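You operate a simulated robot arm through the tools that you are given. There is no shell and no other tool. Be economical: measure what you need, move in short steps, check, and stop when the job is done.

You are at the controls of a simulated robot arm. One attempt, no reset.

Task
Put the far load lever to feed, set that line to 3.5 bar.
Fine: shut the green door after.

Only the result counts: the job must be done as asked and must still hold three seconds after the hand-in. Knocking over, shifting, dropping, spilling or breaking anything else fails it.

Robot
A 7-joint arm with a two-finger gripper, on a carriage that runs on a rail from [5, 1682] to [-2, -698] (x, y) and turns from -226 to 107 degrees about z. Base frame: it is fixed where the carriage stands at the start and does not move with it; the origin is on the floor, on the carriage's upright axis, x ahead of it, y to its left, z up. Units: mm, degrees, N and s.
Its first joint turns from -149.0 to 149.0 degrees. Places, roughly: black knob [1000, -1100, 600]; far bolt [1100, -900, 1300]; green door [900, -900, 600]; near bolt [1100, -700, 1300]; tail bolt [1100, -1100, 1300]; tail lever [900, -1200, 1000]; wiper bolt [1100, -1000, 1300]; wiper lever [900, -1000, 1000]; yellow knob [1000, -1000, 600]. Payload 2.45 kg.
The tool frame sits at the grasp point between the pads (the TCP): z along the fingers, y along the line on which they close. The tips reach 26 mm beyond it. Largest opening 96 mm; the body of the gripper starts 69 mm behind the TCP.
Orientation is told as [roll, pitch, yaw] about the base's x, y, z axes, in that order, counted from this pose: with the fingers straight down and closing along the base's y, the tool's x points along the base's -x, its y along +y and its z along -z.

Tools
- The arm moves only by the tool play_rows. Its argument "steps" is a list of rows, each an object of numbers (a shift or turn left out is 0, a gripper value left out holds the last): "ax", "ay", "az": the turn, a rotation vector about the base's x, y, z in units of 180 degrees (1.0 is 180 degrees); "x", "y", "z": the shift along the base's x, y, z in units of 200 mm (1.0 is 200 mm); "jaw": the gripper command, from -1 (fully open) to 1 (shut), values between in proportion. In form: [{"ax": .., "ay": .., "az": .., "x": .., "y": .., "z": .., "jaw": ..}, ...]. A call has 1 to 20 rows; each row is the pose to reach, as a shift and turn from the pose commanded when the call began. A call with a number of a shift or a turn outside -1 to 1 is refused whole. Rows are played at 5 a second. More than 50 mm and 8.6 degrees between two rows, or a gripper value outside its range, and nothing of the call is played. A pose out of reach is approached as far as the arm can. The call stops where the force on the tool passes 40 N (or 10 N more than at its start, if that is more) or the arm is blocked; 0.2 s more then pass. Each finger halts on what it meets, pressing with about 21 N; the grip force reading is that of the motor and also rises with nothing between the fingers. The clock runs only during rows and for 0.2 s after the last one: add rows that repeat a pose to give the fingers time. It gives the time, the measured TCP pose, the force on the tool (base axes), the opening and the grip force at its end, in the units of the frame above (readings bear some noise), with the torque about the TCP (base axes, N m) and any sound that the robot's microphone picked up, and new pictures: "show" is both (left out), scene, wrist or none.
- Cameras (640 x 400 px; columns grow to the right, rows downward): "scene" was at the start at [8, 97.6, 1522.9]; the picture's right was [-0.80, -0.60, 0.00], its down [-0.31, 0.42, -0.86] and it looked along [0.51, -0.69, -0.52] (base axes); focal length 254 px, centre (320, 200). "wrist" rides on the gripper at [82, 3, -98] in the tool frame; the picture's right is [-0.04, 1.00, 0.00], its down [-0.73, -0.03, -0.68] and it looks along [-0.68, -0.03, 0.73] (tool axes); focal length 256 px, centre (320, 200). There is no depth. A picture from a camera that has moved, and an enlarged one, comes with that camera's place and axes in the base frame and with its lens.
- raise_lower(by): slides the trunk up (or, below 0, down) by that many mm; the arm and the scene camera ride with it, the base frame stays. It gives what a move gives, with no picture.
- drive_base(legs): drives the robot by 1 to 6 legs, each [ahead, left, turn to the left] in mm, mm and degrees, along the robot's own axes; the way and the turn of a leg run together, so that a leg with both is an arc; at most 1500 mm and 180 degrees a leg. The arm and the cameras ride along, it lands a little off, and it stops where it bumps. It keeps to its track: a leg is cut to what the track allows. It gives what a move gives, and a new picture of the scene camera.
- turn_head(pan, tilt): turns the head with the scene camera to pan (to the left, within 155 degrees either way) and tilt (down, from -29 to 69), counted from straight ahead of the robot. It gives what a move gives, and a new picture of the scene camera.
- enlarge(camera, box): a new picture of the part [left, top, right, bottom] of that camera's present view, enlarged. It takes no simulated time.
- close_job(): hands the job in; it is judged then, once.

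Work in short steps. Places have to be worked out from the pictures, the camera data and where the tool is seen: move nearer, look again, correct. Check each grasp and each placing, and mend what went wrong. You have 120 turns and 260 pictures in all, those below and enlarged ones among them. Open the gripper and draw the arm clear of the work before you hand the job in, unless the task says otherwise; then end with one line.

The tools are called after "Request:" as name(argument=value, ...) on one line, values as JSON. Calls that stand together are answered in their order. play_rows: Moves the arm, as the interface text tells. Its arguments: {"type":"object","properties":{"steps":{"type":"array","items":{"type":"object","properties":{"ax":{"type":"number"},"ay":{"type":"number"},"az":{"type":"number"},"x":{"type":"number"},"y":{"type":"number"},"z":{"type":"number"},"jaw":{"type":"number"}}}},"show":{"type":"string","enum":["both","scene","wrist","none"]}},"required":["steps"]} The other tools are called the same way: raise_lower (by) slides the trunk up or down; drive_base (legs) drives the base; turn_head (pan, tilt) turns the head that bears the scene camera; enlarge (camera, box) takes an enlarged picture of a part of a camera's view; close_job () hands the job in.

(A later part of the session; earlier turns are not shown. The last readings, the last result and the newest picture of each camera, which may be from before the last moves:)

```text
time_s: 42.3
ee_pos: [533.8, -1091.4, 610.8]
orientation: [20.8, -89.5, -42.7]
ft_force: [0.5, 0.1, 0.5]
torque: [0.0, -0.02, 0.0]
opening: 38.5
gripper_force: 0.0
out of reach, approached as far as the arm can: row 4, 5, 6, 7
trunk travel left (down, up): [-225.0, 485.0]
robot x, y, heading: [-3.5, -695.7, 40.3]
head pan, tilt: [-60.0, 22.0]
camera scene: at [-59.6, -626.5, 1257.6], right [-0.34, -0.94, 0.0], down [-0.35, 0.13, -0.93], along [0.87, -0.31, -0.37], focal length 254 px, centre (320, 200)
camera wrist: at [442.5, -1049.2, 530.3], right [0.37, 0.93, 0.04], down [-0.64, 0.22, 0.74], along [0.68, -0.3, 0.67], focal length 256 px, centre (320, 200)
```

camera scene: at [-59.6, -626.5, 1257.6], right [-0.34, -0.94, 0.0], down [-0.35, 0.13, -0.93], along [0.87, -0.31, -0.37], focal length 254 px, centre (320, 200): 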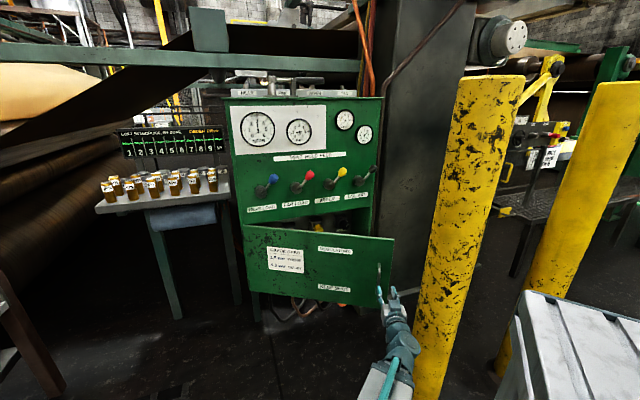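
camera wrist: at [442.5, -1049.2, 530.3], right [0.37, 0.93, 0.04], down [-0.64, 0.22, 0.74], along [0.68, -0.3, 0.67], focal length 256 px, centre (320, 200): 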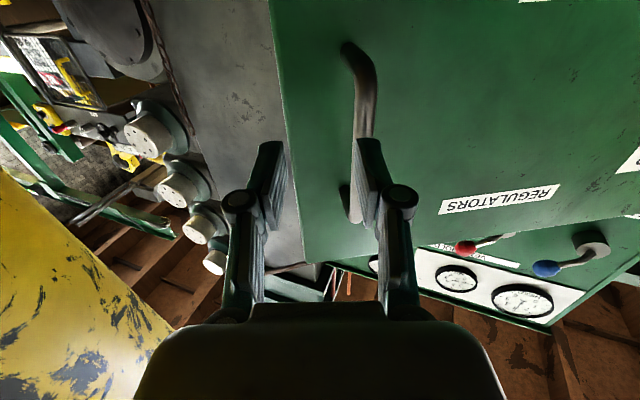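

Door stays. I'll go over the top: raise the trunk, then point the tool down to push the door from behind.

Request:
raise_lower(by=330)

Request:
play_rows(steps=[{"x": 0.1, "y": 0.1, "az": 0.04, "jaw": 1}, {"x": 0.2, "y": 0.2, "az": 0.08}, {"x": 0.3, "y": 0.3, "az": 0.12}, {"x": 0.4, "y": 0.4, "az": 0.12, "jaw": 1}], show="none")

Request:
play_rows(steps=[{"ay": 0.046}, {"ay": 0.092}, {"ay": 0.138}, {"ay": 0.184}, {"ay": 0.23}, {"ay": 0.276}, {"ay": 0.322}, {"ay": 0.368}, {"ay": 0.41}, {"ay": 0.45}, {"ay": 0.485}, {"ay": 0.485}], show="both")

```text
time_s: 45.6
ee_pos: [532.6, -1091.0, 941.3]
orientation: [20.5, -89.4, -42.4]
ft_force: [0.7, -0.6, -0.2]
torque: [0.01, 0.0, -0.05]
opening: 38.5
gripper_force: 0.0
trunk travel left (down, up): [-555.0, 155.0]
robot x, y, heading: [-3.0, -695.5, 40.4]
head pan, tilt: [-60.0, 22.0]
```

```text
time_s: 46.6
ee_pos: [614.1, -1009.4, 939.5]
orientation: [20.7, -89.5, -20.9]
ft_force: [0.1, 0.1, -0.2]
torque: [0.02, -0.01, 0.0]
opening: 0.0
gripper_force: 20.9
trunk travel left (down, up): [-555.0, 155.0]
robot x, y, heading: [1.2, -692.5, 40.6]
head pan, tilt: [-60.0, 22.0]
```

```text
time_s: 49.2
ee_pos: [613.7, -1009.4, 941.0]
orientation: [-0.3, -2.1, -0.2]
ft_force: [0.0, 0.1, 0.4]
torque: [0.01, 0.01, 0.05]
opening: 0.1
gripper_force: 20.8
trunk travel left (down, up): [-555.0, 155.0]
robot x, y, heading: [1.3, -695.4, 40.4]
head pan, tilt: [-60.0, 22.0]
camera scene: at [-59.5, -626.4, 1587.6], right [-0.34, -0.94, 0.0], down [-0.35, 0.13, -0.93], along [0.87, -0.31, -0.37], focal length 254 px, centre (320, 200)
camera wrist: at [527.9, -1005.4, 1036.4], right [0.04, 1.0, 0.0], down [0.71, -0.03, 0.71], along [0.7, -0.03, -0.71], focal length 256 px, centre (320, 200)
```

scene: 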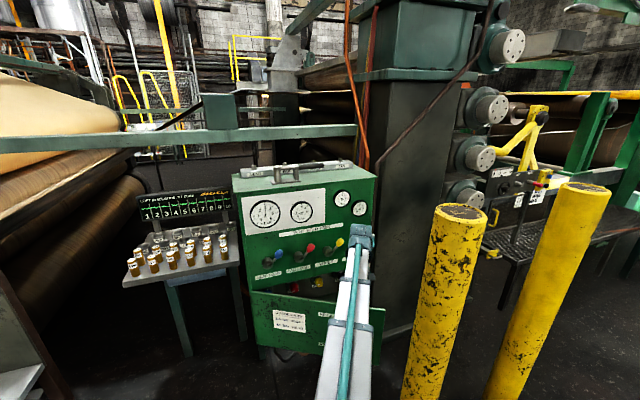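
wrist: 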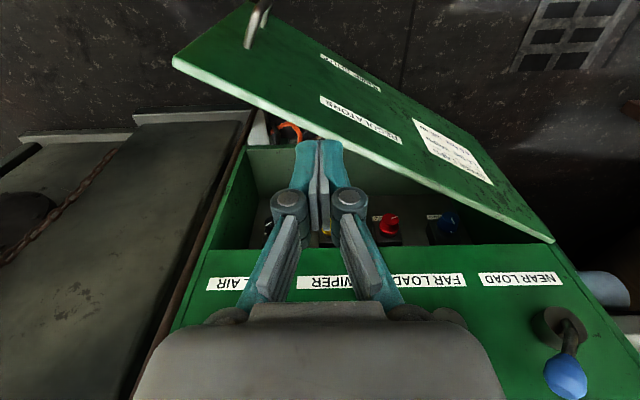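

Clear view: the door at ~30°, red knob inside. Move behind the door and lower the closed fingers.

Request:
play_rows(steps=[{"x": 0.2, "y": -0.05}, {"x": 0.42, "y": -0.08}, {"x": 0.45, "y": -0.1, "z": -0.2}, {"x": 0.45, "y": -0.1, "z": -0.4}, {"x": 0.45, "y": -0.1, "z": -0.6}, {"x": 0.45, "y": -0.1, "z": -0.8}, {"x": 0.45, "y": -0.1, "z": -1.0}, {"x": 0.45, "y": -0.1, "z": -1.0}], show="wrist")

```text
time_s: 51.0
ee_pos: [702.1, -1029.9, 740.8]
orientation: [-0.4, -2.1, -0.2]
ft_force: [-0.1, 0.3, 0.0]
torque: [-0.02, -0.03, 0.02]
opening: 0.0
gripper_force: 20.8
trunk travel left (down, up): [-555.0, 155.0]
robot x, y, heading: [0.2, -695.7, 40.5]
head pan, tilt: [-60.0, 22.0]
camera wrist: at [617.9, -1024.8, 835.7], right [0.04, 1.0, 0.0], down [0.71, -0.03, 0.71], along [0.71, -0.03, -0.71], focal length 256 px, centre (320, 200)
```

wrist: 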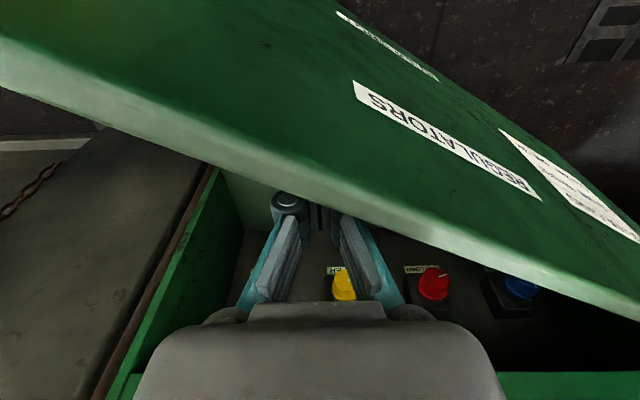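

Fingers are behind the door's inner face. Sweep the door open along an arc.

Request:
play_rows(steps=[{"x": -0.17, "y": 0.12}, {"x": -0.335, "y": 0.245}, {"x": -0.505, "y": 0.365}, {"x": -0.61, "y": 0.53}, {"x": -0.715, "y": 0.69}, {"x": -0.82, "y": 0.855}, {"x": -0.82, "y": 0.855}], show="wrist")

```text
time_s: 52.6
ee_pos: [537.7, -858.0, 740.7]
orientation: [-0.3, -2.2, -0.2]
ft_force: [-0.7, 0.6, 0.3]
torque: [-0.01, -0.01, 0.02]
opening: 0.2
gripper_force: 20.9
trunk travel left (down, up): [-555.0, 155.0]
robot x, y, heading: [-0.4, -697.3, 40.5]
head pan, tilt: [-60.0, 22.0]
camera wrist: at [452.8, -853.6, 836.5], right [0.04, 1.0, 0.0], down [0.71, -0.03, 0.71], along [0.71, -0.03, -0.71], focal length 256 px, centre (320, 200)
```

wrist: 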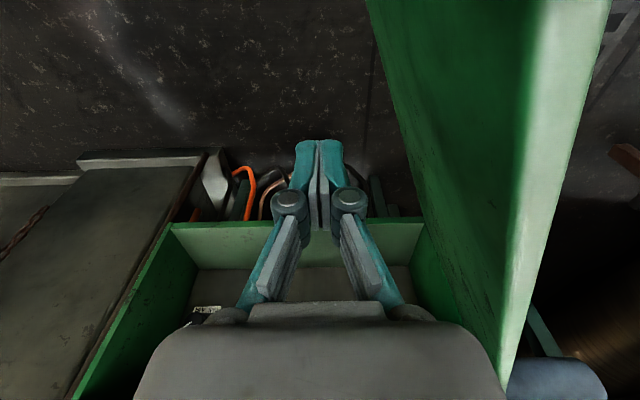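

The door swung well open. Check it with the scene camera.

Request:
turn_head(pan=-55, tilt=35)

```text
time_s: 53.3
ee_pos: [538.1, -858.7, 741.3]
orientation: [-0.3, -2.2, -0.2]
ft_force: [0.0, 0.0, 0.9]
torque: [0.01, 0.01, -0.02]
opening: 0.2
gripper_force: 20.7
trunk travel left (down, up): [-555.0, 155.0]
robot x, y, heading: [-1.9, -692.4, 40.4]
head pan, tilt: [-55.0, 35.0]
camera scene: at [-61.8, -617.5, 1567.0], right [-0.25, -0.97, 0.0], down [-0.55, 0.14, -0.82], along [0.79, -0.21, -0.57], focal length 254 px, centre (320, 200)
```

scene: 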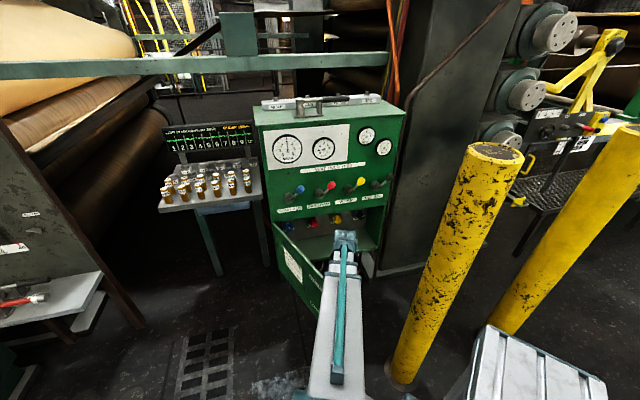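

Door is ~75–80° open. Push it a bit further for arm clearance.

Request:
play_rows(steps=[{"y": 0.12, "x": -0.02}, {"y": 0.24, "x": -0.04}, {"y": 0.36, "x": -0.05}, {"y": 0.48, "x": -0.05}, {"y": 0.6, "x": -0.05}, {"y": 0.72, "x": -0.05}, {"y": 0.84, "x": -0.05}, {"y": 0.96, "x": -0.05}], show="wrist")

```text
time_s: 55.1
ee_pos: [527.7, -666.2, 740.9]
orientation: [-0.2, -2.1, -0.2]
ft_force: [-0.1, 0.5, -1.1]
torque: [0.03, -0.02, 0.02]
opening: 0.0
gripper_force: 20.5
trunk travel left (down, up): [-555.0, 155.0]
robot x, y, heading: [-3.3, -697.4, 40.2]
head pan, tilt: [-55.0, 35.0]
camera wrist: at [443.4, -661.8, 836.5], right [0.04, 1.0, 0.0], down [0.71, -0.03, 0.71], along [0.71, -0.03, -0.71], focal length 256 px, centre (320, 200)
```

wrist: 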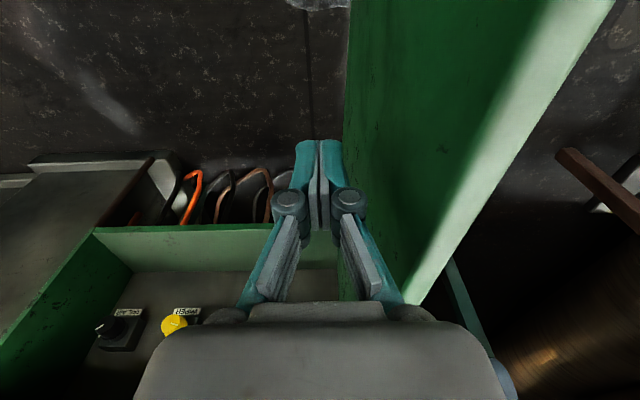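

Door stands about 95° open. Swing over in front of the far regulator and view it.

Request:
play_rows(steps=[{"y": -0.2, "x": 0.05}, {"y": -0.4, "x": 0.15}, {"y": -0.6, "x": 0.25}, {"y": -0.8, "x": 0.35}, {"y": -1.0, "x": 0.45}, {"y": -1.0, "x": 0.6}, {"y": -1.0, "x": 0.7, "ay": -0.04, "jaw": -1}, {"y": -1.0, "x": 0.7, "ay": -0.08}, {"y": -1.0, "x": 0.7, "ay": -0.12}, {"y": -1.0, "x": 0.7, "ay": -0.16}, {"y": -1.0, "x": 0.7, "ay": -0.2}, {"y": -1.0, "x": 0.7, "ay": -0.22}], show="wrist")

```text
time_s: 57.7
ee_pos: [668.9, -866.8, 741.8]
orientation: [-0.1, -41.8, -0.4]
ft_force: [-0.1, 0.1, -0.6]
torque: [0.04, 0.02, -0.02]
opening: 96.1
gripper_force: 0.0
trunk travel left (down, up): [-555.0, 155.0]
robot x, y, heading: [-1.7, -693.4, 40.3]
head pan, tilt: [-55.0, 35.0]
camera wrist: at [542.9, -862.3, 760.0], right [0.04, 1.0, 0.03], down [0.09, -0.03, 1.0], along [1.0, -0.03, -0.09], focal length 256 px, centre (320, 200)
```

wrist: 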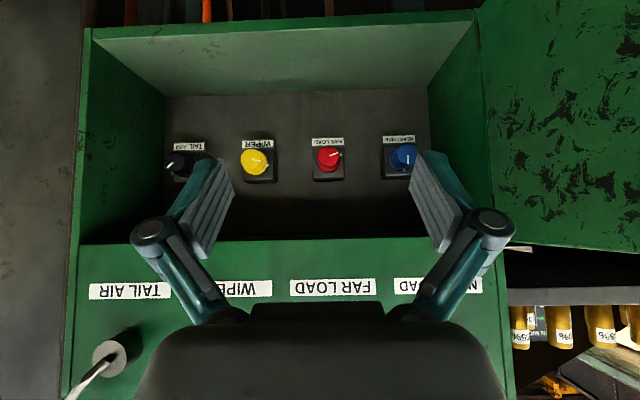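

Request:
enlarge(camera="wrist", box=[150, 110, 450, 220])

Request:
enlarge(camera="scene", box=[250, 90, 410, 260])

```text
2.13 times, centred on (300, 165) of wrist
camera zoom: at [542.9, -862.3, 760.0], right [0.04, 1.0, 0.03], down [0.09, -0.03, 1.0], along [1.0, -0.03, -0.09], focal length 546 px, centre (363, 275)
```

zoom: 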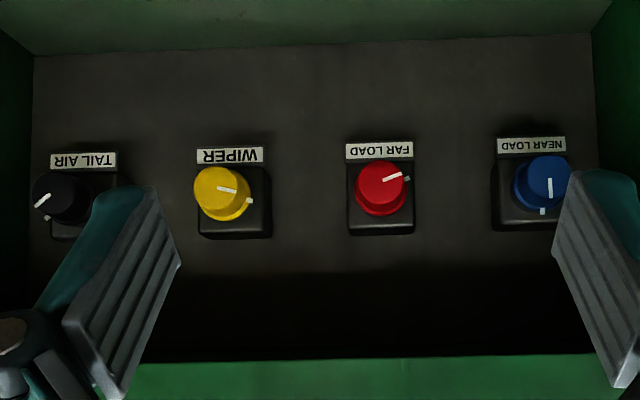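

```text
2.35 times, centred on (330, 175) of scene
camera zoom: at [-61.9, -617.5, 1567.0], right [-0.25, -0.97, 0.0], down [-0.55, 0.14, -0.82], along [0.79, -0.21, -0.57], focal length 598 px, centre (296, 259)
```

zoom: 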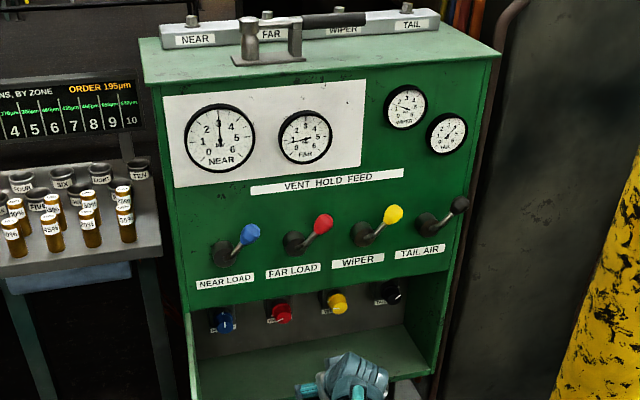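

The far knob is red; gauge appears ~1 bar. Read it closely.

Request:
enlarge(camera="scene", box=[300, 130, 348, 166])

```text
11.11 times, centred on (324, 148) of scene
camera zoom: at [-61.9, -617.5, 1567.0], right [-0.25, -0.97, 0.0], down [-0.55, 0.14, -0.82], along [0.79, -0.21, -0.57], focal length 2826 px, centre (276, 778)
```

zoom: 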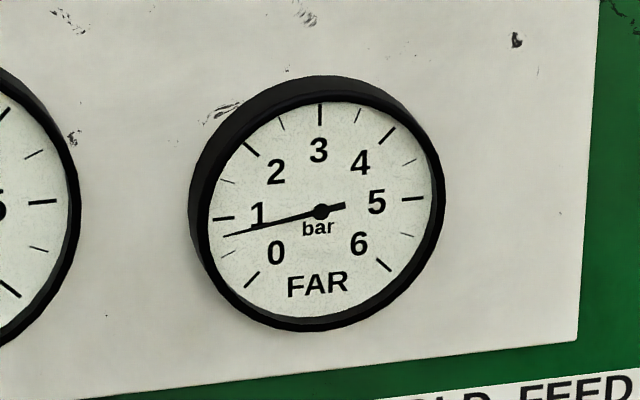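

Far gauge ≈0.8 bar now. Knob face ≈ (990,-860,648). Level the tool and lower in front of it.

Request:
raise_lower(by=-95)

Request:
play_rows(steps=[{"ay": -0.04, "x": 0.06}, {"ay": -0.085, "x": 0.12}, {"ay": -0.13, "x": 0.2}, {"ay": -0.175, "x": 0.3}, {"ay": -0.22, "x": 0.4}, {"ay": -0.267, "x": 0.5}, {"ay": -0.267, "x": 0.6}, {"ay": -0.267, "x": 0.7}, {"ay": -0.267, "x": 0.7}], show="both")

```text
time_s: 59.0
ee_pos: [670.0, -867.2, 645.5]
orientation: [-0.1, -41.8, -0.1]
ft_force: [0.2, 0.8, 0.3]
torque: [0.0, 0.02, 0.01]
opening: 96.1
gripper_force: 0.0
trunk travel left (down, up): [-460.0, 250.0]
robot x, y, heading: [-5.0, -696.0, 40.6]
head pan, tilt: [-55.0, 35.0]
```

```text
time_s: 61.0
ee_pos: [808.3, -866.9, 645.9]
orientation: [54.1, -89.8, -54.4]
ft_force: [-0.2, -0.8, 0.0]
torque: [-0.02, 0.02, -0.01]
opening: 96.0
gripper_force: 0.1
trunk travel left (down, up): [-460.0, 250.0]
robot x, y, heading: [-4.1, -695.3, 40.3]
head pan, tilt: [-55.0, 35.0]
camera scene: at [-61.7, -617.5, 1472.0], right [-0.25, -0.97, 0.0], down [-0.56, 0.14, -0.82], along [0.79, -0.21, -0.57], focal length 254 px, centre (320, 200)
camera wrist: at [710.8, -862.2, 564.9], right [0.0, 1.0, 0.04], down [-0.68, -0.03, 0.73], along [0.74, -0.03, 0.68], focal length 256 px, centre (320, 200)
```

scene: 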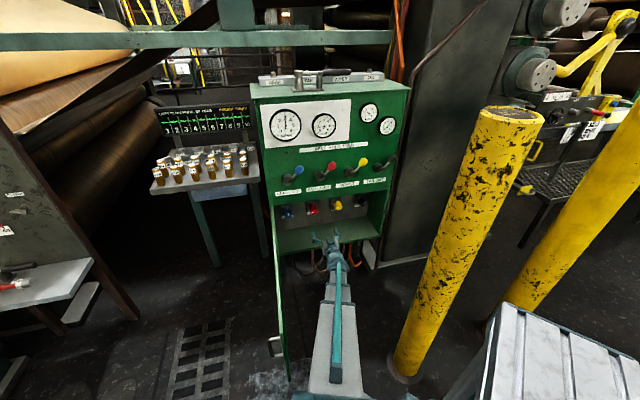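
wrist: 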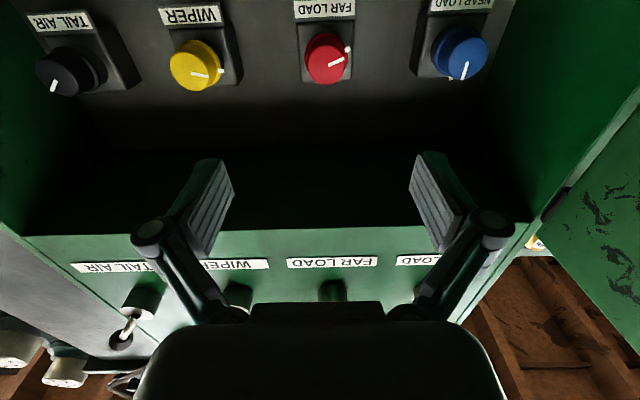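

Knob refined to ≈ (1000,-861,641). Roll −60° (to leave room for the clockwise turn) and move closer.

Request:
play_rows(steps=[{"ax": -0.045, "y": 0.03, "z": -0.025, "x": 0.08}, {"ax": -0.09, "y": 0.03, "z": -0.025, "x": 0.16}, {"ax": -0.135, "y": 0.03, "z": -0.025, "x": 0.24}, {"ax": -0.18, "y": 0.03, "z": -0.025, "x": 0.32, "jaw": -0.4}, {"ax": -0.225, "y": 0.03, "z": -0.025, "x": 0.4}, {"ax": -0.27, "y": 0.03, "z": -0.025, "x": 0.45}, {"ax": -0.315, "y": 0.03, "z": -0.025, "x": 0.5}, {"ax": -0.333, "y": 0.03, "z": -0.025, "x": 0.5}, {"ax": -0.333, "y": 0.03, "z": -0.025, "x": 0.5}], show="wrist")

```text
time_s: 63.0
ee_pos: [920.5, -897.5, 708.2]
orientation: [-82.2, -35.0, 88.5]
ft_force: [-1.2, -0.5, -0.5]
torque: [0.0, 0.0, 0.03]
opening: 67.3
gripper_force: 0.2
out of reach, approached as far as the arm can: row 4, 5, 6, 7, 8, 9
trunk travel left (down, up): [-460.0, 250.0]
robot x, y, heading: [-2.5, -697.8, 40.3]
head pan, tilt: [-55.0, 35.0]
camera wrist: at [821.1, -967.8, 670.5], right [-0.12, 0.6, -0.79], down [-0.65, 0.55, 0.52], along [0.75, 0.58, 0.33], focal length 256 px, centre (320, 200)
```

wrist: 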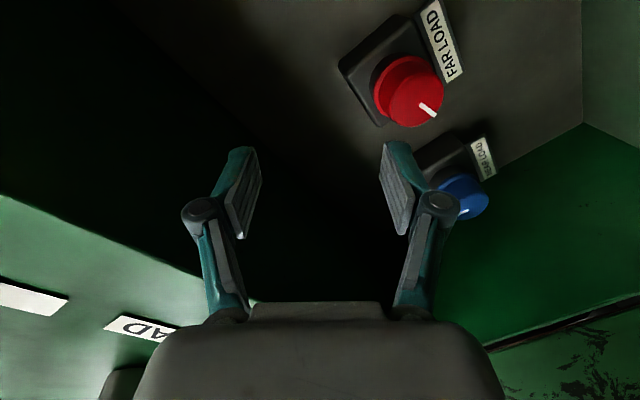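

The arm can't hold that roll at this trunk height. Back out of the box, then lower the trunk for a better arm shape.

Request:
play_rows(steps=[{"x": -0.15}, {"x": -0.3, "ax": 0.04}, {"x": -0.45, "ax": 0.08}, {"x": -0.6, "ax": 0.12}, {"x": -0.75, "ax": 0.16}, {"x": -0.9, "ax": 0.2}, {"x": -1.0, "ax": 0.24}], show="none")

```text
time_s: 64.6
ee_pos: [719.0, -896.8, 708.4]
orientation: [-77.2, -78.4, 84.0]
ft_force: [-0.3, 0.3, 0.3]
torque: [0.01, -0.03, 0.03]
opening: 67.4
gripper_force: 0.0
trunk travel left (down, up): [-460.0, 250.0]
robot x, y, heading: [-1.4, -693.4, 40.4]
head pan, tilt: [-55.0, 35.0]
```

Request:
play_rows(steps=[{"z": 0.2, "y": 0.05}, {"z": 0.4, "y": 0.1}, {"z": 0.56, "y": 0.18}, {"z": 0.56, "y": 0.18}], show="none")

Request:
raise_lower(by=-180)

Request:
play_rows(steps=[{"ax": -0.045, "x": 0.05}, {"ax": -0.09, "x": 0.1}, {"ax": -0.135, "x": 0.15}, {"ax": -0.18, "x": 0.2}, {"ax": -0.225, "x": 0.3}, {"ax": -0.26, "x": 0.4}, {"ax": -0.26, "x": 0.4}], show="both")

```text
time_s: 65.6
ee_pos: [717.4, -861.4, 820.7]
orientation: [-77.3, -78.2, 84.1]
ft_force: [-0.6, 0.1, -0.3]
torque: [0.04, 0.01, -0.02]
opening: 67.2
gripper_force: 0.0
trunk travel left (down, up): [-460.0, 250.0]
robot x, y, heading: [-1.8, -693.0, 40.4]
head pan, tilt: [-55.0, 35.0]
```

```text
time_s: 67.6
ee_pos: [717.2, -861.3, 640.5]
orientation: [-77.2, -78.2, 84.0]
ft_force: [0.3, -0.4, 0.0]
torque: [0.03, -0.03, -0.02]
opening: 66.9
gripper_force: 0.0
trunk travel left (down, up): [-280.0, 430.0]
robot x, y, heading: [-1.9, -693.6, 40.5]
head pan, tilt: [-55.0, 35.0]
```

```text
time_s: 69.2
ee_pos: [799.2, -862.0, 640.0]
orientation: [-82.4, -31.5, 88.6]
ft_force: [0.1, -0.9, 0.0]
torque: [-0.04, -0.01, -0.01]
opening: 67.4
gripper_force: 0.1
trunk travel left (down, up): [-280.0, 430.0]
robot x, y, heading: [-1.8, -694.9, 40.4]
head pan, tilt: [-55.0, 35.0]
camera scene: at [-61.8, -617.5, 1292.0], right [-0.25, -0.97, 0.0], down [-0.56, 0.14, -0.82], along [0.79, -0.21, -0.57], focal length 254 px, centre (320, 200)
camera wrist: at [698.6, -933.1, 606.6], right [-0.12, 0.55, -0.82], down [-0.66, 0.58, 0.48], along [0.75, 0.6, 0.29], focal length 256 px, centre (320, 200)
```

scene: 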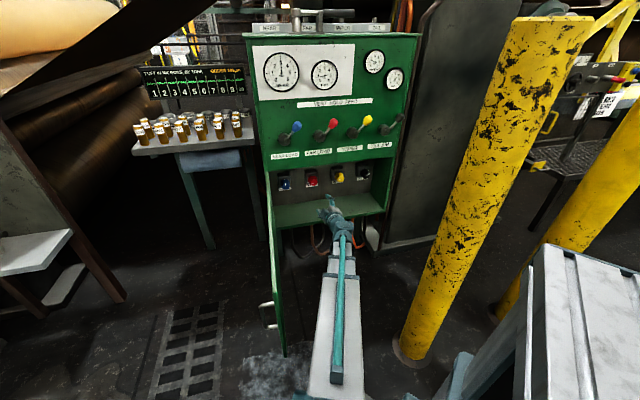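
wrist: 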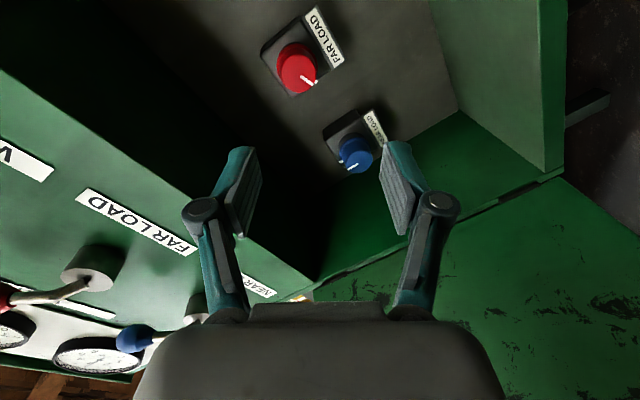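

Reachable now. Straighten the tool (6.6° droop, 2.5° yaw) and advance.

Request:
play_rows(steps=[{"ay": -0.0366, "az": -0.014, "x": 0.1}, {"ay": -0.0366, "az": -0.014, "x": 0.3}, {"ay": -0.0366, "az": -0.014, "x": 0.5}, {"ay": -0.0366, "az": -0.014, "x": 0.6}, {"ay": -0.0366, "az": -0.014, "x": 0.6}], show="wrist")

```text
time_s: 70.4
ee_pos: [918.8, -868.4, 655.7]
orientation: [-88.5, -31.9, 89.9]
ft_force: [0.2, -1.4, -1.0]
torque: [-0.01, 0.0, 0.0]
opening: 67.3
gripper_force: 0.0
out of reach, approached as far as the arm can: row 1, 2, 3, 4, 5
trunk travel left (down, up): [-280.0, 430.0]
robot x, y, heading: [-1.8, -693.4, 40.3]
head pan, tilt: [-55.0, 35.0]
camera wrist: at [820.8, -936.6, 612.4], right [-0.03, 0.56, -0.83], down [-0.68, 0.6, 0.43], along [0.74, 0.57, 0.37], focal length 256 px, centre (320, 200)
```

wrist: 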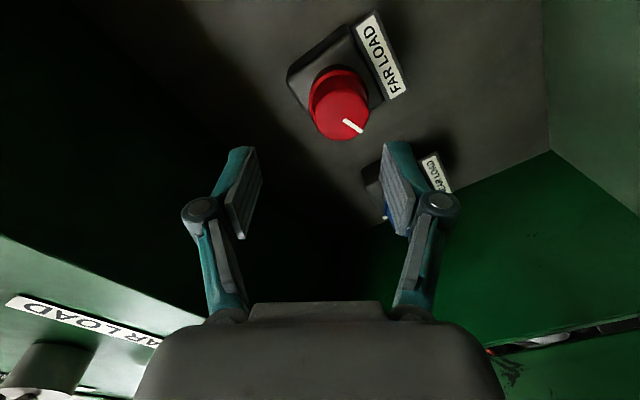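

Roll is at a joint limit; ease it to about −40° and centre on the knob.

Request:
play_rows(steps=[{"ax": 0.04, "y": 0.02, "z": -0.03}, {"ax": 0.08, "y": 0.03, "z": -0.06}, {"ax": 0.11, "y": 0.035, "z": -0.075}, {"ax": 0.11, "y": 0.035, "z": -0.075}], show="wrist")

```text
time_s: 71.4
ee_pos: [919.0, -861.8, 641.1]
orientation: [-90.2, -51.4, 90.2]
ft_force: [0.1, -0.4, -0.6]
torque: [-0.01, -0.02, 0.04]
opening: 67.3
gripper_force: 0.1
trunk travel left (down, up): [-280.0, 430.0]
robot x, y, heading: [-1.5, -695.7, 40.4]
head pan, tilt: [-55.0, 35.0]
camera wrist: at [820.9, -909.2, 575.0], right [0.0, 0.81, -0.59], down [-0.68, 0.43, 0.59], along [0.73, 0.4, 0.55], focal length 256 px, centre (320, 200)
```

wrist: 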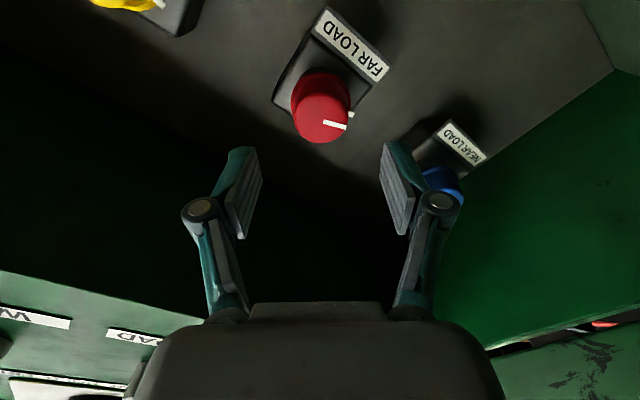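

Aligned on the knob. Advance 65 mm.

Request:
play_rows(steps=[{"x": 0.15}, {"x": 0.25}, {"x": 0.33}, {"x": 0.33}], show="wrist")

```text
time_s: 72.4
ee_pos: [984.9, -861.4, 639.7]
orientation: [-90.1, -51.4, 90.2]
ft_force: [-0.7, -0.1, 0.0]
torque: [0.02, 0.0, 0.02]
opening: 67.2
gripper_force: 0.1
trunk travel left (down, up): [-280.0, 430.0]
robot x, y, heading: [-0.6, -695.2, 40.2]
head pan, tilt: [-55.0, 35.0]
camera wrist: at [886.9, -908.7, 575.4], right [0.0, 0.81, -0.59], down [-0.68, 0.43, 0.59], along [0.73, 0.4, 0.55], focal length 256 px, centre (320, 200)
```

wrist: 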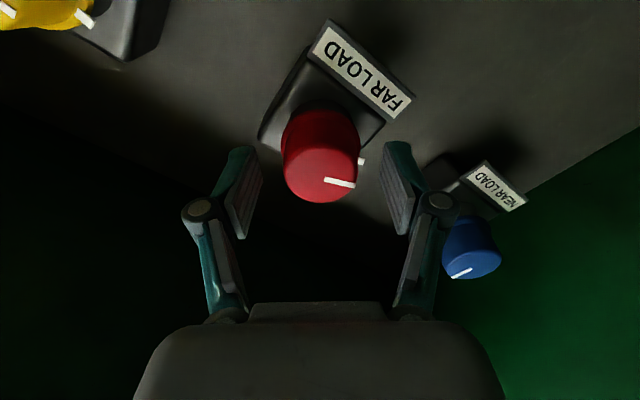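

Knob face ≈ x 991, centred between the pads. Grip it.

Request:
play_rows(steps=[{"jaw": 1}, {"jaw": 1}, {"jaw": 1}, {"jaw": 1}], show="wrist")

Request:
enlarge(camera="scene", box=[300, 55, 348, 91])

```text
time_s: 73.4
ee_pos: [983.8, -859.9, 640.6]
orientation: [-90.1, -51.4, 90.1]
ft_force: [-3.1, 2.7, -3.4]
torque: [0.04, 0.04, 0.11]
opening: 41.5
gripper_force: 45.2
trunk travel left (down, up): [-280.0, 430.0]
robot x, y, heading: [-2.7, -694.2, 40.3]
head pan, tilt: [-55.0, 35.0]
camera wrist: at [886.8, -908.5, 575.2], right [0.0, 0.81, -0.59], down [-0.68, 0.43, 0.59], along [0.73, 0.4, 0.55], focal length 256 px, centre (320, 200)
```

wrist: 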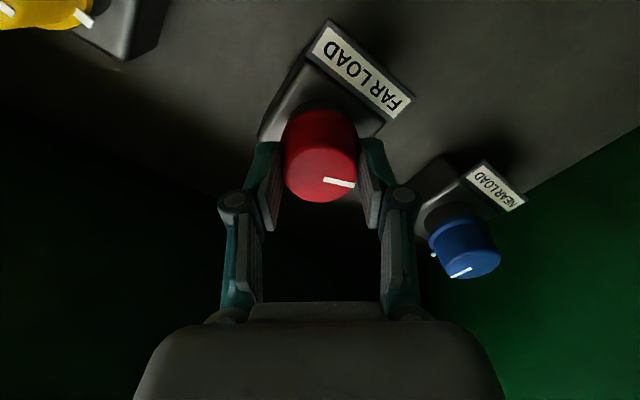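

```text
11.11 times, centred on (324, 73) of scene
camera zoom: at [-61.7, -617.4, 1291.9], right [-0.25, -0.97, 0.0], down [-0.56, 0.14, -0.82], along [0.79, -0.21, -0.57], focal length 2826 px, centre (276, 1611)
```

zoom: 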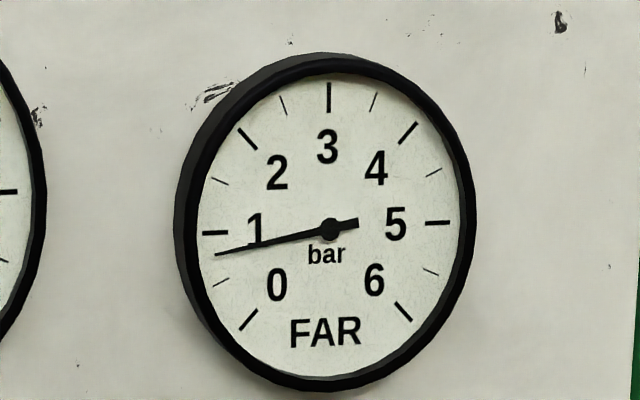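

Knob gripped; gauge 0.8. Turn clockwise 48°, wait for the gauge.

Request:
play_rows(steps=[{"ax": 0.0445}, {"ax": 0.089}, {"ax": 0.1335}, {"ax": 0.178}, {"ax": 0.2225}, {"ax": 0.267}, {"ax": 0.267}, {"ax": 0.267}, {"ax": 0.267}, {"ax": 0.267}, {"ax": 0.267}, {"ax": 0.267}, {"ax": 0.267}], show="wrist")

Request:
enlarge(camera="scene", box=[300, 55, 348, 91])

```text
time_s: 76.2
ee_pos: [984.4, -861.5, 641.9]
orientation: [90.6, -80.6, -90.7]
ft_force: [-7.6, 3.9, -3.3]
torque: [0.03, 0.2, 0.05]
opening: 41.2
gripper_force: 44.3
trunk travel left (down, up): [-280.0, 430.0]
robot x, y, heading: [-2.5, -696.6, 40.3]
head pan, tilt: [-55.0, 35.0]
camera wrist: at [886.8, -844.0, 561.2], right [0.0, 0.98, 0.2], down [-0.68, -0.15, 0.72], along [0.73, -0.14, 0.67], focal length 256 px, centre (320, 200)
```

wrist: 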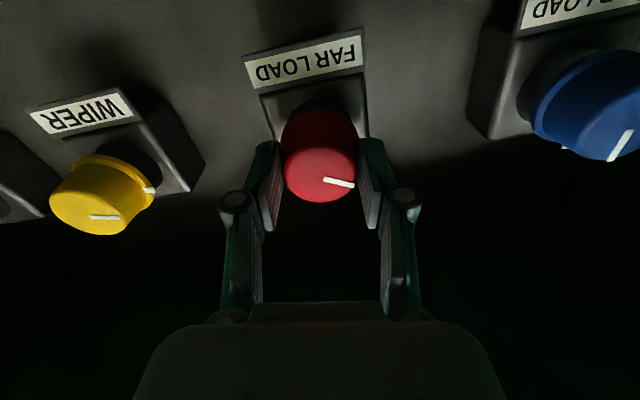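

```text
11.11 times, centred on (324, 73) of scene
camera zoom: at [-61.9, -617.3, 1291.9], right [-0.25, -0.97, 0.0], down [-0.55, 0.14, -0.82], along [0.79, -0.21, -0.57], focal length 2826 px, centre (276, 1611)
```

zoom: 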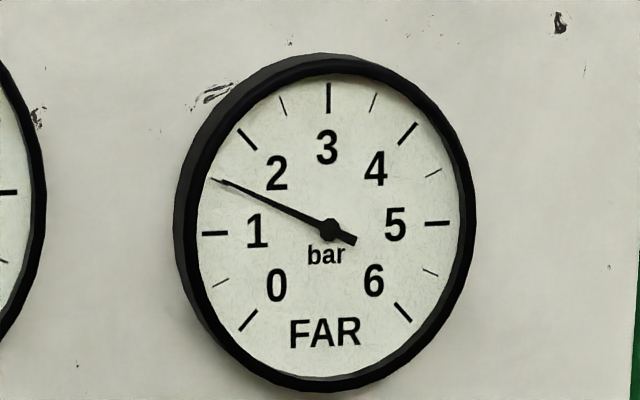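

Gauge ≈1.5. See whether it is still moving.

Request:
play_rows(steps=[{}, {}, {}, {}, {}, {}, {}, {}], show="none")

Request:
enlarge(camera="scene", box=[300, 55, 348, 91])

```text
time_s: 78.0
ee_pos: [984.2, -860.8, 640.0]
orientation: [90.6, -80.6, -90.5]
ft_force: [-7.7, 4.4, -3.7]
torque: [-0.01, 0.09, 0.09]
opening: 41.2
gripper_force: 45.4
trunk travel left (down, up): [-280.0, 430.0]
robot x, y, heading: [-3.5, -694.1, 40.3]
head pan, tilt: [-55.0, 35.0]
```

```text
11.11 times, centred on (324, 73) of scene
camera zoom: at [-61.9, -617.3, 1291.9], right [-0.25, -0.97, 0.0], down [-0.55, 0.14, -0.82], along [0.79, -0.21, -0.57], focal length 2826 px, centre (276, 1611)
```

zoom: 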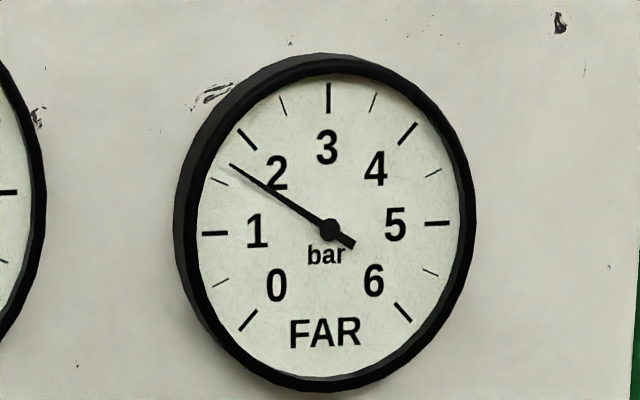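

Still rising slowly (lag). Turn another 45°.

Request:
play_rows(steps=[{"ax": 0.042}, {"ax": 0.084}, {"ax": 0.126}, {"ax": 0.168}, {"ax": 0.21}, {"ax": 0.25}, {"ax": 0.25}, {"ax": 0.25}, {"ax": 0.25}, {"ax": 0.25}, {"ax": 0.25}, {"ax": 0.25}, {"ax": 0.25}, {"ax": 0.25}, {"ax": 0.25}, {"ax": 0.25}, {"ax": 0.25}, {"ax": 0.25}, {"ax": 0.25}, {"ax": 0.25}], show="wrist")

Request:
play_rows(steps=[{}, {}, {}, {}, {}, {}, {}, {}, {}, {}, {}, {}, {}, {}, {}, {}], show="none")

Request:
enlarge(camera="scene", box=[300, 55, 348, 91])

```text
time_s: 82.2
ee_pos: [985.0, -862.4, 641.2]
orientation: [89.9, -35.6, -90.0]
ft_force: [-10.5, 4.0, -7.6]
torque: [-0.06, 0.17, 0.03]
opening: 41.2
gripper_force: 44.3
trunk travel left (down, up): [-280.0, 430.0]
robot x, y, heading: [-2.6, -695.8, 40.4]
head pan, tilt: [-55.0, 35.0]
camera wrist: at [886.9, -792.8, 596.1], right [0.0, 0.55, 0.84], down [-0.68, -0.61, 0.4], along [0.73, -0.57, 0.37], focal length 256 px, centre (320, 200)
```

wrist: 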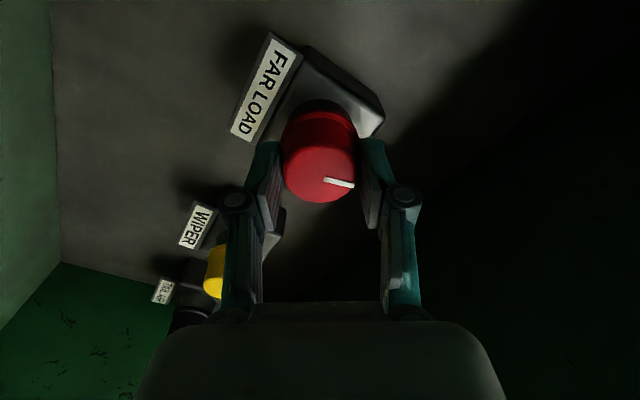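

```text
time_s: 85.6
ee_pos: [987.0, -861.8, 639.5]
orientation: [90.0, -35.6, -90.1]
ft_force: [-10.3, 1.4, -7.8]
torque: [-0.01, 0.17, 0.08]
opening: 41.3
gripper_force: 44.6
trunk travel left (down, up): [-280.0, 430.0]
robot x, y, heading: [-3.0, -700.2, 40.2]
head pan, tilt: [-55.0, 35.0]
```

```text
11.11 times, centred on (324, 73) of scene
camera zoom: at [-61.6, -617.5, 1292.0], right [-0.25, -0.97, 0.0], down [-0.56, 0.14, -0.82], along [0.79, -0.21, -0.57], focal length 2826 px, centre (276, 1611)
```

zoom: 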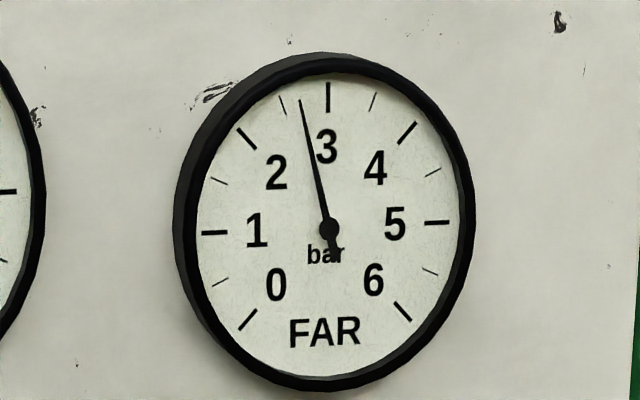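

≈2.7 bar. Wait for settling.

Request:
play_rows(steps=[{}, {}, {}, {}, {}, {}, {}, {}, {}, {}, {}, {}, {}, {}, {}, {}, {}, {}, {}, {}], show="none")

Request:
enlarge(camera="scene", box=[300, 55, 348, 91])

```text
time_s: 89.8
ee_pos: [985.6, -862.4, 640.5]
orientation: [90.0, -35.6, -90.2]
ft_force: [-5.6, 1.5, -5.8]
torque: [-0.02, 0.1, -0.01]
opening: 41.2
gripper_force: 44.9
trunk travel left (down, up): [-280.0, 430.0]
robot x, y, heading: [1.1, -695.3, 40.4]
head pan, tilt: [-55.0, 35.0]
```

```text
11.11 times, centred on (324, 73) of scene
camera zoom: at [-61.6, -617.5, 1292.0], right [-0.25, -0.97, 0.0], down [-0.56, 0.14, -0.82], along [0.79, -0.21, -0.57], focal length 2826 px, centre (276, 1611)
```

zoom: 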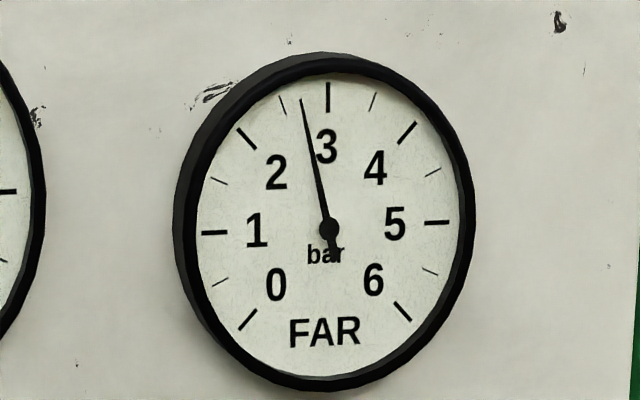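

Settled at ≈2.68 bar; ~49°/bar, so ~40° more. Open, roll back 50°, regrip.

Request:
play_rows(steps=[{"jaw": -0.3}, {"jaw": -0.3}, {"jaw": -0.3}, {"ax": -0.042}, {"ax": -0.084}, {"ax": -0.126}, {"ax": -0.168}, {"ax": -0.21}, {"ax": -0.252}, {"ax": -0.28}, {"ax": -0.28}], show="wrist")

Request:
play_rows(steps=[{"jaw": 1}, {"jaw": 1}, {"jaw": 1}, {"jaw": 1}], show="wrist")

```text
time_s: 92.2
ee_pos: [984.7, -862.3, 640.9]
orientation: [91.5, -86.0, -91.6]
ft_force: [0.2, -0.3, -0.3]
torque: [0.0, 0.02, 0.02]
opening: 62.3
gripper_force: 0.0
trunk travel left (down, up): [-280.0, 430.0]
robot x, y, heading: [-1.7, -696.7, 40.4]
head pan, tilt: [-55.0, 35.0]
camera wrist: at [887.1, -852.3, 560.0], right [0.0, 0.99, 0.11], down [-0.68, -0.08, 0.73], along [0.73, -0.07, 0.68], focal length 256 px, centre (320, 200)
```

wrist: 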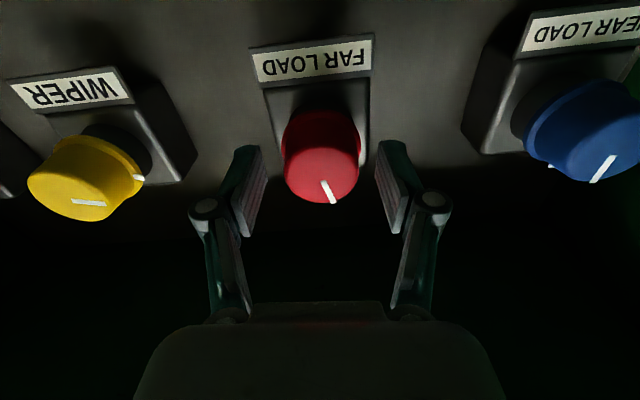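

```text
time_s: 93.2
ee_pos: [983.7, -861.7, 640.8]
orientation: [91.7, -86.1, -91.7]
ft_force: [-1.9, 3.9, -1.1]
torque: [0.02, -0.01, 0.13]
opening: 41.5
gripper_force: 44.5
trunk travel left (down, up): [-280.0, 430.0]
robot x, y, heading: [-2.8, -697.6, 40.7]
head pan, tilt: [-55.0, 35.0]
camera wrist: at [887.0, -851.6, 560.1], right [0.0, 0.99, 0.11], down [-0.68, -0.08, 0.73], along [0.73, -0.07, 0.68], focal length 256 px, centre (320, 200)
```

wrist: 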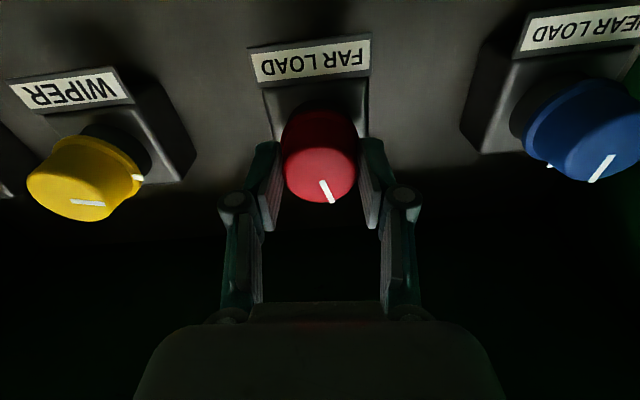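

Turn 40° clockwise and wait for the gauge.

Request:
play_rows(steps=[{"ax": 0.04}, {"ax": 0.08}, {"ax": 0.12}, {"ax": 0.16}, {"ax": 0.2}, {"ax": 0.224}, {"ax": 0.224}, {"ax": 0.224}, {"ax": 0.224}, {"ax": 0.224}, {"ax": 0.224}, {"ax": 0.224}, {"ax": 0.224}, {"ax": 0.224}, {"ax": 0.224}, {"ax": 0.224}, {"ax": 0.224}, {"ax": 0.224}, {"ax": 0.224}, {"ax": 0.224}], show="none")

Request:
play_rows(steps=[{}, {}, {}, {}, {}, {}, {}, {}, {}, {}, {}, {}, {}, {}, {}, {}, {}, {}, {}, {}], show="none")

Request:
enlarge(camera="scene", box=[300, 55, 348, 91])

```text
time_s: 97.4
ee_pos: [985.8, -862.2, 640.0]
orientation: [90.0, -45.6, -90.2]
ft_force: [1.9, -0.8, 0.1]
torque: [-0.02, 0.02, 0.01]
opening: 41.4
gripper_force: 44.8
trunk travel left (down, up): [-280.0, 430.0]
robot x, y, heading: [-2.0, -695.7, 40.7]
head pan, tilt: [-55.0, 35.0]
```

```text
time_s: 101.6
ee_pos: [983.2, -861.6, 640.6]
orientation: [90.1, -45.5, -90.1]
ft_force: [4.0, -2.0, 2.0]
torque: [-0.01, -0.02, -0.05]
opening: 41.1
gripper_force: 45.7
trunk travel left (down, up): [-280.0, 430.0]
robot x, y, heading: [-1.2, -699.2, 40.3]
head pan, tilt: [-55.0, 35.0]
```

```text
11.11 times, centred on (324, 73) of scene
camera zoom: at [-61.7, -617.6, 1292.0], right [-0.25, -0.97, 0.0], down [-0.56, 0.14, -0.82], along [0.79, -0.21, -0.57], focal length 2826 px, centre (276, 1611)
```

zoom: 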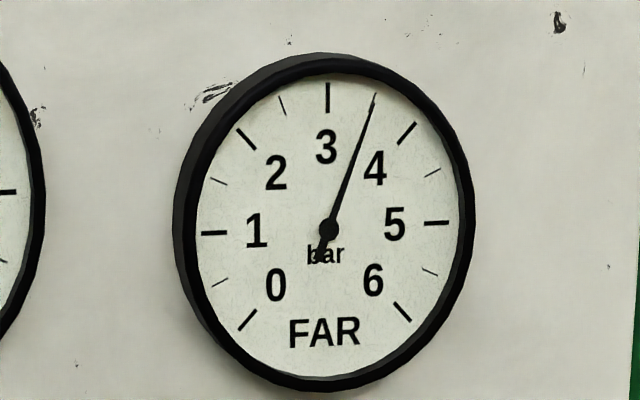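

Needle sits on the 3.5 mark. Release and back out.

Request:
play_rows(steps=[{"jaw": -0.3}, {"jaw": -0.3}, {"jaw": -0.3}, {"x": -0.15}, {"x": -0.35}, {"x": -0.55}, {"x": -0.75, "ax": -0.04}, {"x": -0.95, "ax": -0.08}, {"x": -1.0, "ax": -0.12}, {"x": -1.0, "ax": -0.16}, {"x": -1.0, "ax": -0.2}, {"x": -1.0, "ax": -0.24}, {"x": -1.0, "ax": -0.26}], show="both")

Request:
enlarge(camera="scene", box=[300, 55, 348, 91])

```text
time_s: 104.4
ee_pos: [785.2, -862.5, 640.8]
orientation: [-92.3, -87.4, 92.3]
ft_force: [0.2, -0.6, -0.8]
torque: [0.0, 0.02, 0.01]
opening: 62.3
gripper_force: 0.1
trunk travel left (down, up): [-280.0, 430.0]
robot x, y, heading: [0.6, -695.1, 40.3]
head pan, tilt: [-55.0, 35.0]
camera scene: at [-61.8, -617.5, 1292.0], right [-0.25, -0.97, 0.0], down [-0.56, 0.14, -0.82], along [0.79, -0.21, -0.57], focal length 254 px, centre (320, 200)
camera wrist: at [686.9, -861.2, 559.5], right [0.0, 1.0, 0.0], down [-0.68, 0.0, 0.73], along [0.73, 0.0, 0.68], focal length 256 px, centre (320, 200)
```

scene: 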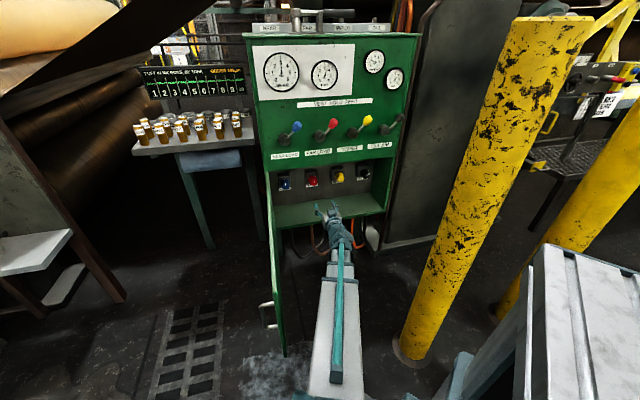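
wrist: 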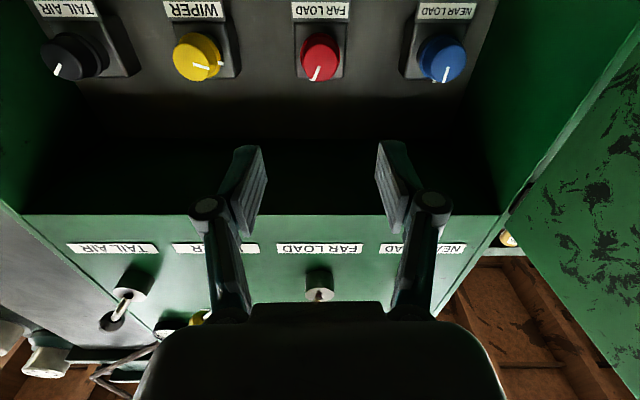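

```text
11.11 times, centred on (324, 73) of scene
camera zoom: at [-61.8, -617.5, 1292.0], right [-0.25, -0.97, 0.0], down [-0.56, 0.14, -0.82], along [0.79, -0.21, -0.57], focal length 2826 px, centre (276, 1611)
```

zoom: 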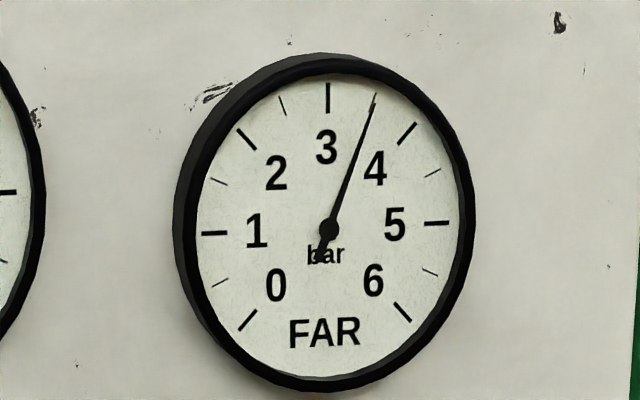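

Holds at 3.5. Next the door: back out, raise, and bring the tool to point down so it can pass over the door.

Request:
play_rows(steps=[{"x": -0.2}, {"x": -0.4}, {"x": -0.5, "jaw": 1}, {"x": -0.5}], show="none")

Request:
raise_lower(by=320)

Request:
play_rows(steps=[{"ay": 0.045}, {"ay": 0.09}, {"ay": 0.135}, {"ay": 0.18}, {"ay": 0.225}, {"ay": 0.27}, {"ay": 0.315}, {"ay": 0.36}, {"ay": 0.405}, {"ay": 0.45}, {"ay": 0.49}, {"ay": 0.49}], show="scene")

```text
time_s: 105.4
ee_pos: [684.6, -862.8, 640.6]
orientation: [-92.6, -87.5, 92.7]
ft_force: [0.1, 0.7, 0.3]
torque: [-0.01, -0.03, 0.0]
opening: 0.0
gripper_force: 21.1
trunk travel left (down, up): [-280.0, 430.0]
robot x, y, heading: [-1.3, -695.5, 40.3]
head pan, tilt: [-55.0, 35.0]
```

```text
time_s: 108.6
ee_pos: [684.9, -862.5, 961.3]
orientation: [-92.5, -87.4, 92.6]
ft_force: [0.0, 0.0, -0.3]
torque: [-0.01, 0.0, -0.01]
opening: 0.1
gripper_force: 21.3
trunk travel left (down, up): [-600.0, 110.0]
robot x, y, heading: [-3.7, -696.4, 40.5]
head pan, tilt: [-55.0, 35.0]
```

```text
time_s: 111.2
ee_pos: [684.5, -863.2, 961.3]
orientation: [-0.2, -1.8, 2.4]
ft_force: [0.5, -0.1, -0.2]
torque: [-0.01, 0.02, 0.02]
opening: 0.0
gripper_force: 20.9
trunk travel left (down, up): [-600.0, 110.0]
robot x, y, heading: [-1.4, -690.8, 40.6]
head pan, tilt: [-55.0, 35.0]
camera scene: at [-61.8, -617.5, 1612.0], right [-0.25, -0.97, 0.0], down [-0.56, 0.14, -0.82], along [0.79, -0.21, -0.57], focal length 254 px, centre (320, 200)
```

scene: 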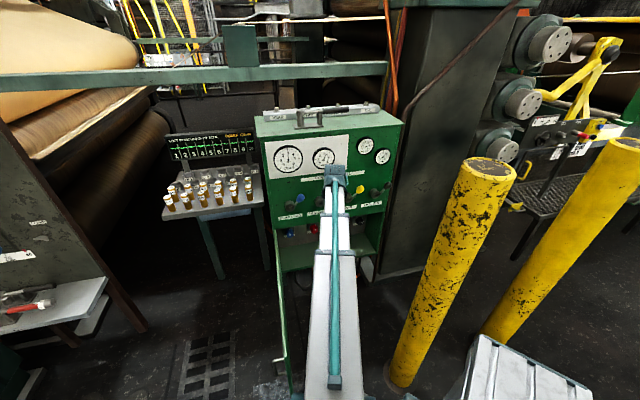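

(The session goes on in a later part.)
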